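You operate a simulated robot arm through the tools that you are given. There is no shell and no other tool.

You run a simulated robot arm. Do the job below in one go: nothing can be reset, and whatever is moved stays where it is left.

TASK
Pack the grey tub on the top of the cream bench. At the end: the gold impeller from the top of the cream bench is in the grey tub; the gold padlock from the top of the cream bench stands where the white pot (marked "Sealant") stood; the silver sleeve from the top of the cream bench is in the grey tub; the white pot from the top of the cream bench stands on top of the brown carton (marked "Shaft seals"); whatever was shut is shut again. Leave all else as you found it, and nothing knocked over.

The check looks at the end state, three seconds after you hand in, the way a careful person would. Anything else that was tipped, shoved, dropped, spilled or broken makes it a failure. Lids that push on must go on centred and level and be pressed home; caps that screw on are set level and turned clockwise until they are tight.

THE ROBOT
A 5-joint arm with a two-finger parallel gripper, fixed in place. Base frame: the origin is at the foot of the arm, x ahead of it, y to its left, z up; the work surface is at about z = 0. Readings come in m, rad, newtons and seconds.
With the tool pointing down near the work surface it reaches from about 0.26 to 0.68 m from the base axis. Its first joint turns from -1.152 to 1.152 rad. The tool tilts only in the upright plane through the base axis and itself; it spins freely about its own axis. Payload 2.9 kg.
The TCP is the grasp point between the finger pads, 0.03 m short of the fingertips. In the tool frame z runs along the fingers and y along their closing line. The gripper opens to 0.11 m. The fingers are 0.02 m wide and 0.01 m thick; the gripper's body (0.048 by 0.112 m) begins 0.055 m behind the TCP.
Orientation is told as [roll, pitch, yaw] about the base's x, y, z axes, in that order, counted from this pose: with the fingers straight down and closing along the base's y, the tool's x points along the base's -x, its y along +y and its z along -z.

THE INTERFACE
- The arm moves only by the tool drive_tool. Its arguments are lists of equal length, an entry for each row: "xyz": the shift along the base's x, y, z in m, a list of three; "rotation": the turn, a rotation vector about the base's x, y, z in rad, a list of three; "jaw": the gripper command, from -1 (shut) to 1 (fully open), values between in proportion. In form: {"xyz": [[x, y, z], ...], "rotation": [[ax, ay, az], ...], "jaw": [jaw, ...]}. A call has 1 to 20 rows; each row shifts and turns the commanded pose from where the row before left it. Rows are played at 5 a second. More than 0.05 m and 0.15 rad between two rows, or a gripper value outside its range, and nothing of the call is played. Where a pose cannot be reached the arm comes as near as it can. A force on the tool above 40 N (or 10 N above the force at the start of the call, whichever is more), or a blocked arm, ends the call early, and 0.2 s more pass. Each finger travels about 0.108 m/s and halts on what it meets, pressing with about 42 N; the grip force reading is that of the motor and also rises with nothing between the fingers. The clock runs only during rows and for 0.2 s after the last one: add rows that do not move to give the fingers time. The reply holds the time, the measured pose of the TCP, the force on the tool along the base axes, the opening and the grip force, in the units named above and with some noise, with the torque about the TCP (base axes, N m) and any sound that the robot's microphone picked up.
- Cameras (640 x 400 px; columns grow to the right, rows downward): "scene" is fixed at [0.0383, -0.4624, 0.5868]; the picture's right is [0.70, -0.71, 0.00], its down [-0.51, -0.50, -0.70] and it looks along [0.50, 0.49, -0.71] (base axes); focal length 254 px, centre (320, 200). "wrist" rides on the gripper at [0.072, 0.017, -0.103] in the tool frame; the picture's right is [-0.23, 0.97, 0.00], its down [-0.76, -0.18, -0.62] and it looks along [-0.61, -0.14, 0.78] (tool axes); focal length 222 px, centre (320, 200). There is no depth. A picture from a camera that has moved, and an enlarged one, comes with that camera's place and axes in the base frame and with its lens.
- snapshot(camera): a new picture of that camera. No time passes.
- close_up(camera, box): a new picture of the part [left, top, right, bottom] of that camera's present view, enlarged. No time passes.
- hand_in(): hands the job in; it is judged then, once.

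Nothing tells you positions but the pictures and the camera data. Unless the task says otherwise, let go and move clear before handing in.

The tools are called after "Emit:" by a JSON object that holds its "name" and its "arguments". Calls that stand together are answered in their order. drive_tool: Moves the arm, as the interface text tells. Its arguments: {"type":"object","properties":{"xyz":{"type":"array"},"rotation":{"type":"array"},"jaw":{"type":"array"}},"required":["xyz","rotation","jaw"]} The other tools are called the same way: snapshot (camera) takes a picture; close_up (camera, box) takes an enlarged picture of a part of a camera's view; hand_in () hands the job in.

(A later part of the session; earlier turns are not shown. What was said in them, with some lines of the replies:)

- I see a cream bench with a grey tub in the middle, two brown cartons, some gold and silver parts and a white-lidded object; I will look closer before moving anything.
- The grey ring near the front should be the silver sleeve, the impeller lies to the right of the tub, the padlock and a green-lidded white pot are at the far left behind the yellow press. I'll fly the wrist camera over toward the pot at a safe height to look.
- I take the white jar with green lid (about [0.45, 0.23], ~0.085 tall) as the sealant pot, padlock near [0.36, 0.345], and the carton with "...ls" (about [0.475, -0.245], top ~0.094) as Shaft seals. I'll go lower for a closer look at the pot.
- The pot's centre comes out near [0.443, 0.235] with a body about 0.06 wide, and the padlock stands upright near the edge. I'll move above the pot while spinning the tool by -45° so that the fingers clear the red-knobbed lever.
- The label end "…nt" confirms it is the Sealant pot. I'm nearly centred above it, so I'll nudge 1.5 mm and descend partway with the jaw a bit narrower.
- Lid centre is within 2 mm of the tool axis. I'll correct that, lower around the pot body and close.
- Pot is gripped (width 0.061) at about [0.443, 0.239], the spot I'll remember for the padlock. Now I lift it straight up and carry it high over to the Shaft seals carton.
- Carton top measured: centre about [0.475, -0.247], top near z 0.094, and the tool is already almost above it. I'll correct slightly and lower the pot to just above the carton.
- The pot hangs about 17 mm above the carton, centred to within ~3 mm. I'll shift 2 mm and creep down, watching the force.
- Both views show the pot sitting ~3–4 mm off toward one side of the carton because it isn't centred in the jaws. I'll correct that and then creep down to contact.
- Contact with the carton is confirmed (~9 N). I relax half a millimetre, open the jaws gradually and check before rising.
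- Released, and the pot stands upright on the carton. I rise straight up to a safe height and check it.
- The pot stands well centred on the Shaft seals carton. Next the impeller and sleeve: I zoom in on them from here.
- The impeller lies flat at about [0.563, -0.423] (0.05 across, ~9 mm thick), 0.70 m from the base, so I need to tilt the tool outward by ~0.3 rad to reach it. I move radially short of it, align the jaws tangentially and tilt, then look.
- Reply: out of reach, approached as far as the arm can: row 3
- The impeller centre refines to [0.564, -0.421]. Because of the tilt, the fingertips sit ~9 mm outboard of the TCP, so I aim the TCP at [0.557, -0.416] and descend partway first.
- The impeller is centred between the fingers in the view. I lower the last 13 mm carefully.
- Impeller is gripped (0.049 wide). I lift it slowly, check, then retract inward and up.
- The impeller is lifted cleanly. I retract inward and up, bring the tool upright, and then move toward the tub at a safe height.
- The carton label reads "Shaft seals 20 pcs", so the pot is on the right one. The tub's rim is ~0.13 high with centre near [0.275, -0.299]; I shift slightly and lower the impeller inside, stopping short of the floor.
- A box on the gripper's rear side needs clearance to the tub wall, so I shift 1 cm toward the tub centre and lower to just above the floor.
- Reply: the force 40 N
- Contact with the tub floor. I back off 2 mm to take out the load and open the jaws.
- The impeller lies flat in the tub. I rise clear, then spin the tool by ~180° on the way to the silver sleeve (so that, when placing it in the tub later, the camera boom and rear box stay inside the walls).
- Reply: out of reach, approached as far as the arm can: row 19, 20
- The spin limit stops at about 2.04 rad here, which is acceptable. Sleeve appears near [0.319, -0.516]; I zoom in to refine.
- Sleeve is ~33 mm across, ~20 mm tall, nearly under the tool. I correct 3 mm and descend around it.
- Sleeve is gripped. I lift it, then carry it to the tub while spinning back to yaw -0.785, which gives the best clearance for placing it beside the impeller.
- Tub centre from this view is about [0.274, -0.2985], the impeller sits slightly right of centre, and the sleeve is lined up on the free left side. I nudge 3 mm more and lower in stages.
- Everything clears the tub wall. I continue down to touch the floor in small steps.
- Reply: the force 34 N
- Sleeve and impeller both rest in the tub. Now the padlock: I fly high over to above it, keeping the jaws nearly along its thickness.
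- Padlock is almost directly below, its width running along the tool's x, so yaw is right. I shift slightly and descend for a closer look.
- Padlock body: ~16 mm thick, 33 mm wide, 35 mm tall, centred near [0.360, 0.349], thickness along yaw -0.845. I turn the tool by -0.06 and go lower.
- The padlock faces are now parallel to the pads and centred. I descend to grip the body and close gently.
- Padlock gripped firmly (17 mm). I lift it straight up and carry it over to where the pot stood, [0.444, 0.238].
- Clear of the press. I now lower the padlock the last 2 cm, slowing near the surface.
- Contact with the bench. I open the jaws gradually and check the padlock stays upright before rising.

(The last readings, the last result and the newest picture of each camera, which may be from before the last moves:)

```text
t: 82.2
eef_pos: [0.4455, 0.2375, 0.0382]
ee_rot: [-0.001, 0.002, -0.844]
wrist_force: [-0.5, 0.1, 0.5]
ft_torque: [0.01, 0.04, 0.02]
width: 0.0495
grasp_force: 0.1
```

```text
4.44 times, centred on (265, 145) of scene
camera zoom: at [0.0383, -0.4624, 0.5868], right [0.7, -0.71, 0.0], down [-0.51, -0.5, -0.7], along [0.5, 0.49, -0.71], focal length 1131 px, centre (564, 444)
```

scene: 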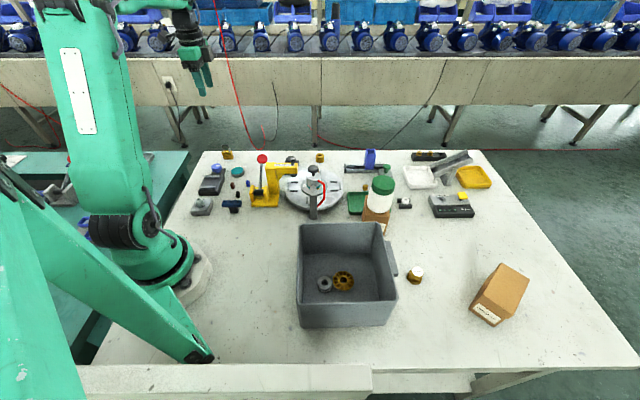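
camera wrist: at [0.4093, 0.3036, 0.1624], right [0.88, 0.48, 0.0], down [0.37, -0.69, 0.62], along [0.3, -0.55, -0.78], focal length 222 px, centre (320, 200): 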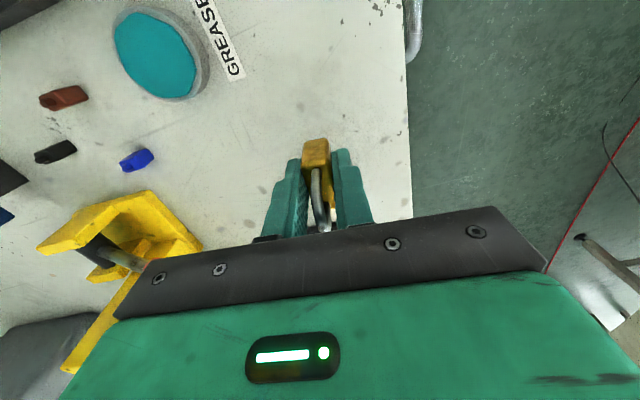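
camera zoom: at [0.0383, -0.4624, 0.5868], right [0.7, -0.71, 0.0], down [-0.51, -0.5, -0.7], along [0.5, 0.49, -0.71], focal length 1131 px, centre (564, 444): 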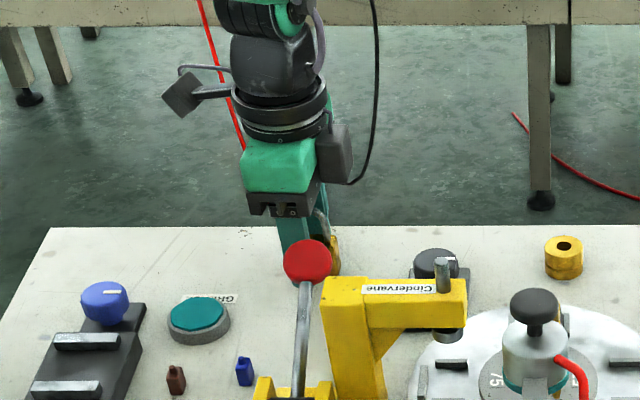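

The padlock stands upright and free between the open fingers. I rise straight up and move clear.

Emit:
{"name": "drive_tool", "arguments": {"xyz": [[0, 0, 0.015], [0, 0, 0.035], [0, 0, 0.05], [0, 0, 0.05], [0, 0, 0.05], [0, 0, 0.05], [0, 0, 0]], "rotation": [[0, 0, 0], [0, 0, 0], [0, 0, 0], [0, 0, 0], [0, 0, 0], [0, 0, 0], [0, 0, 0]], "jaw": [-0.1, -0.1, -0.1, -0.1, -0.1, -0.1, -0.1]}}

Emit:
{"name": "drive_tool", "arguments": {"xyz": [[-0.005, -0.04, 0], [-0.005, -0.04, 0], [-0.005, -0.04, 0], [-0.005, -0.04, 0], [-0.005, -0.04, 0], [0, 0, 0]], "rotation": [[0, 0, 0], [0, 0, 0], [0, 0, 0], [0, 0, 0], [0, 0, 0], [0, 0, 0]], "jaw": [-0.1, -0.1, -0.1, -0.1, -0.1, -0.1]}}

Emit:
{"name": "snapshot", "arguments": {"camera": "scene"}}

Emit:
{"name": "close_up", "arguments": {"camera": "scene", "box": [180, 130, 350, 236]}}

Emit:
{"name": "close_up", "arguments": {"camera": "scene", "box": [340, 130, 510, 260]}}

Emit:
{"name": "close_up", "arguments": {"camera": "scene", "box": [280, 200, 450, 350]}}

Emit:
{"name": "snapshot", "arguments": {"camera": "wrist"}}

```text
t: 83.8
eef_pos: [0.4434, 0.2367, 0.2859]
ee_rot: [-0.001, 0.0, -0.846]
wrist_force: [-0.4, -0.1, 0.2]
ft_torque: [-0.05, -0.01, 0.0]
width: 0.0495
grasp_force: 0.0
```

```text
t: 85.2
eef_pos: [0.4165, 0.0375, 0.2856]
ee_rot: [0.001, -0.001, -0.844]
wrist_force: [-1.0, 0.1, -0.9]
ft_torque: [0.04, 0.0, -0.01]
width: 0.0499
grasp_force: 0.1
```

```text
taken
```

scene: 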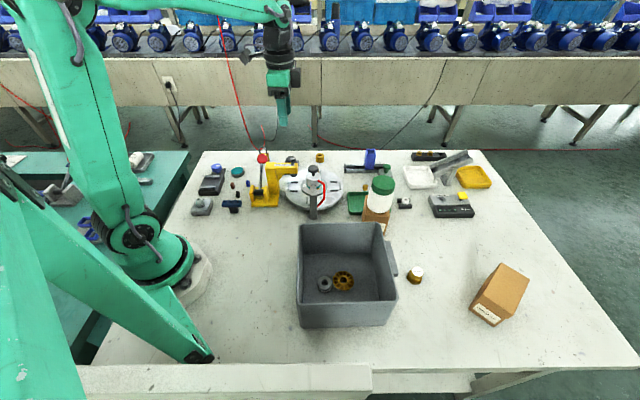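

```text
3.76 times, centred on (265, 183) of scene
camera zoom: at [0.0382, -0.4624, 0.5868], right [0.7, -0.71, 0.0], down [-0.51, -0.5, -0.7], along [0.5, 0.49, -0.71], focal length 958 px, centre (527, 264)
```

zoom: 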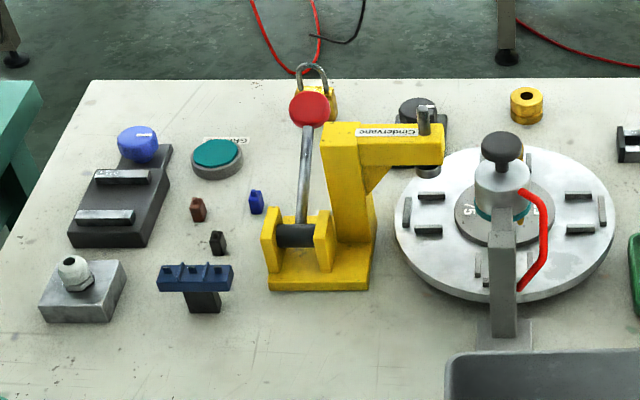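

```text
3.08 times, centred on (425, 195) of scene
camera zoom: at [0.0382, -0.4624, 0.5868], right [0.7, -0.71, 0.0], down [-0.51, -0.5, -0.7], along [0.5, 0.49, -0.71], focal length 783 px, centre (-3, 215)
```

zoom: 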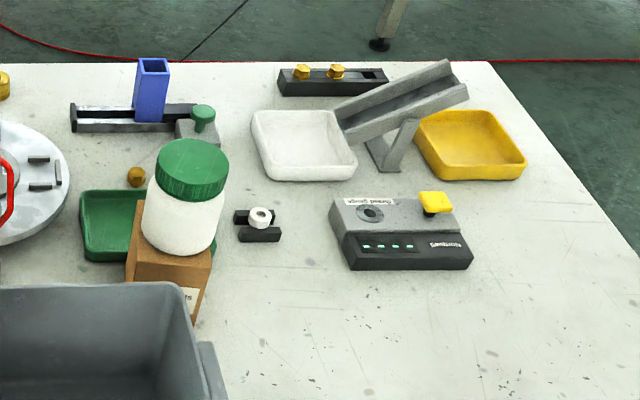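

```text
2.67 times, centred on (365, 275) of scene
camera zoom: at [0.0382, -0.4624, 0.5868], right [0.7, -0.71, 0.0], down [-0.51, -0.5, -0.7], along [0.5, 0.49, -0.71], focal length 679 px, centre (200, 0)
```

zoom: 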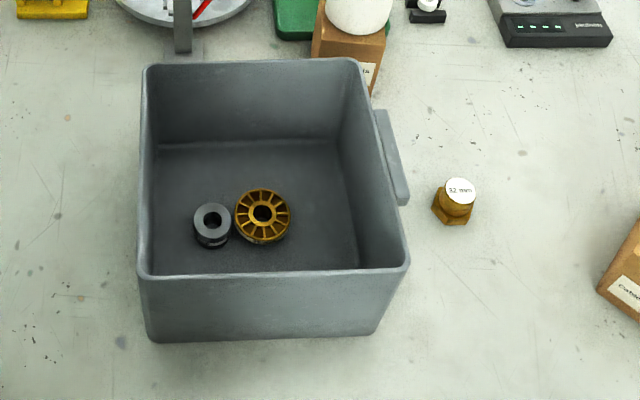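

```text
taken
camera wrist: at [0.3812, 0.1026, 0.3897], right [0.88, 0.48, 0.0], down [0.37, -0.69, 0.62], along [0.3, -0.55, -0.78], focal length 222 px, centre (320, 200)
```

wrist: 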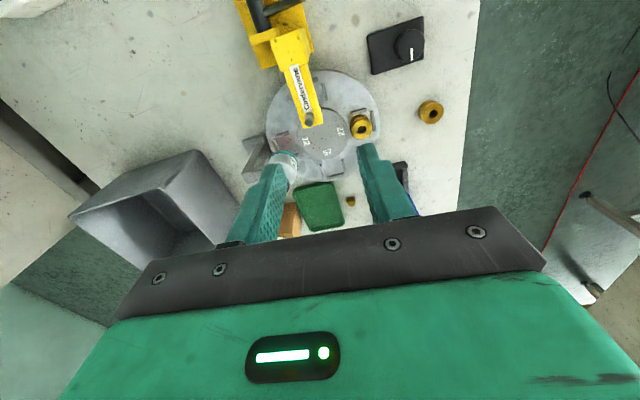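

The end state looks right. The sleeve and impeller are in the grey tub, and the pot stands upright with its lid on, on top of the "Shaft seals" carton. The padlock stands where the pot was, nothing else looks shifted, and the arm is clear, so I hand in.

Emit:
{"name": "hand_in", "arguments": {}}

```text
The job is handed in.
```

The job is handed in, and the last pictures show everything where the task asked. I don't have the check's result.

- **Grey tub:** the gold impeller and the silver sleeve both rest on the tub floor, side by side.
- **White pot:** the "Sealant" pot stands upright with its lid on, centred on top of the "Shaft seals" carton.
- **Gold padlock:** it stands upright where the pot stood, to within a few millimetres.
- **Everything else:** nothing else on the bench looks moved or knocked over. The pot's lid was the only closed thing I noticed, and I never opened it.

The gripper is open and the arm is up clear of the bench.
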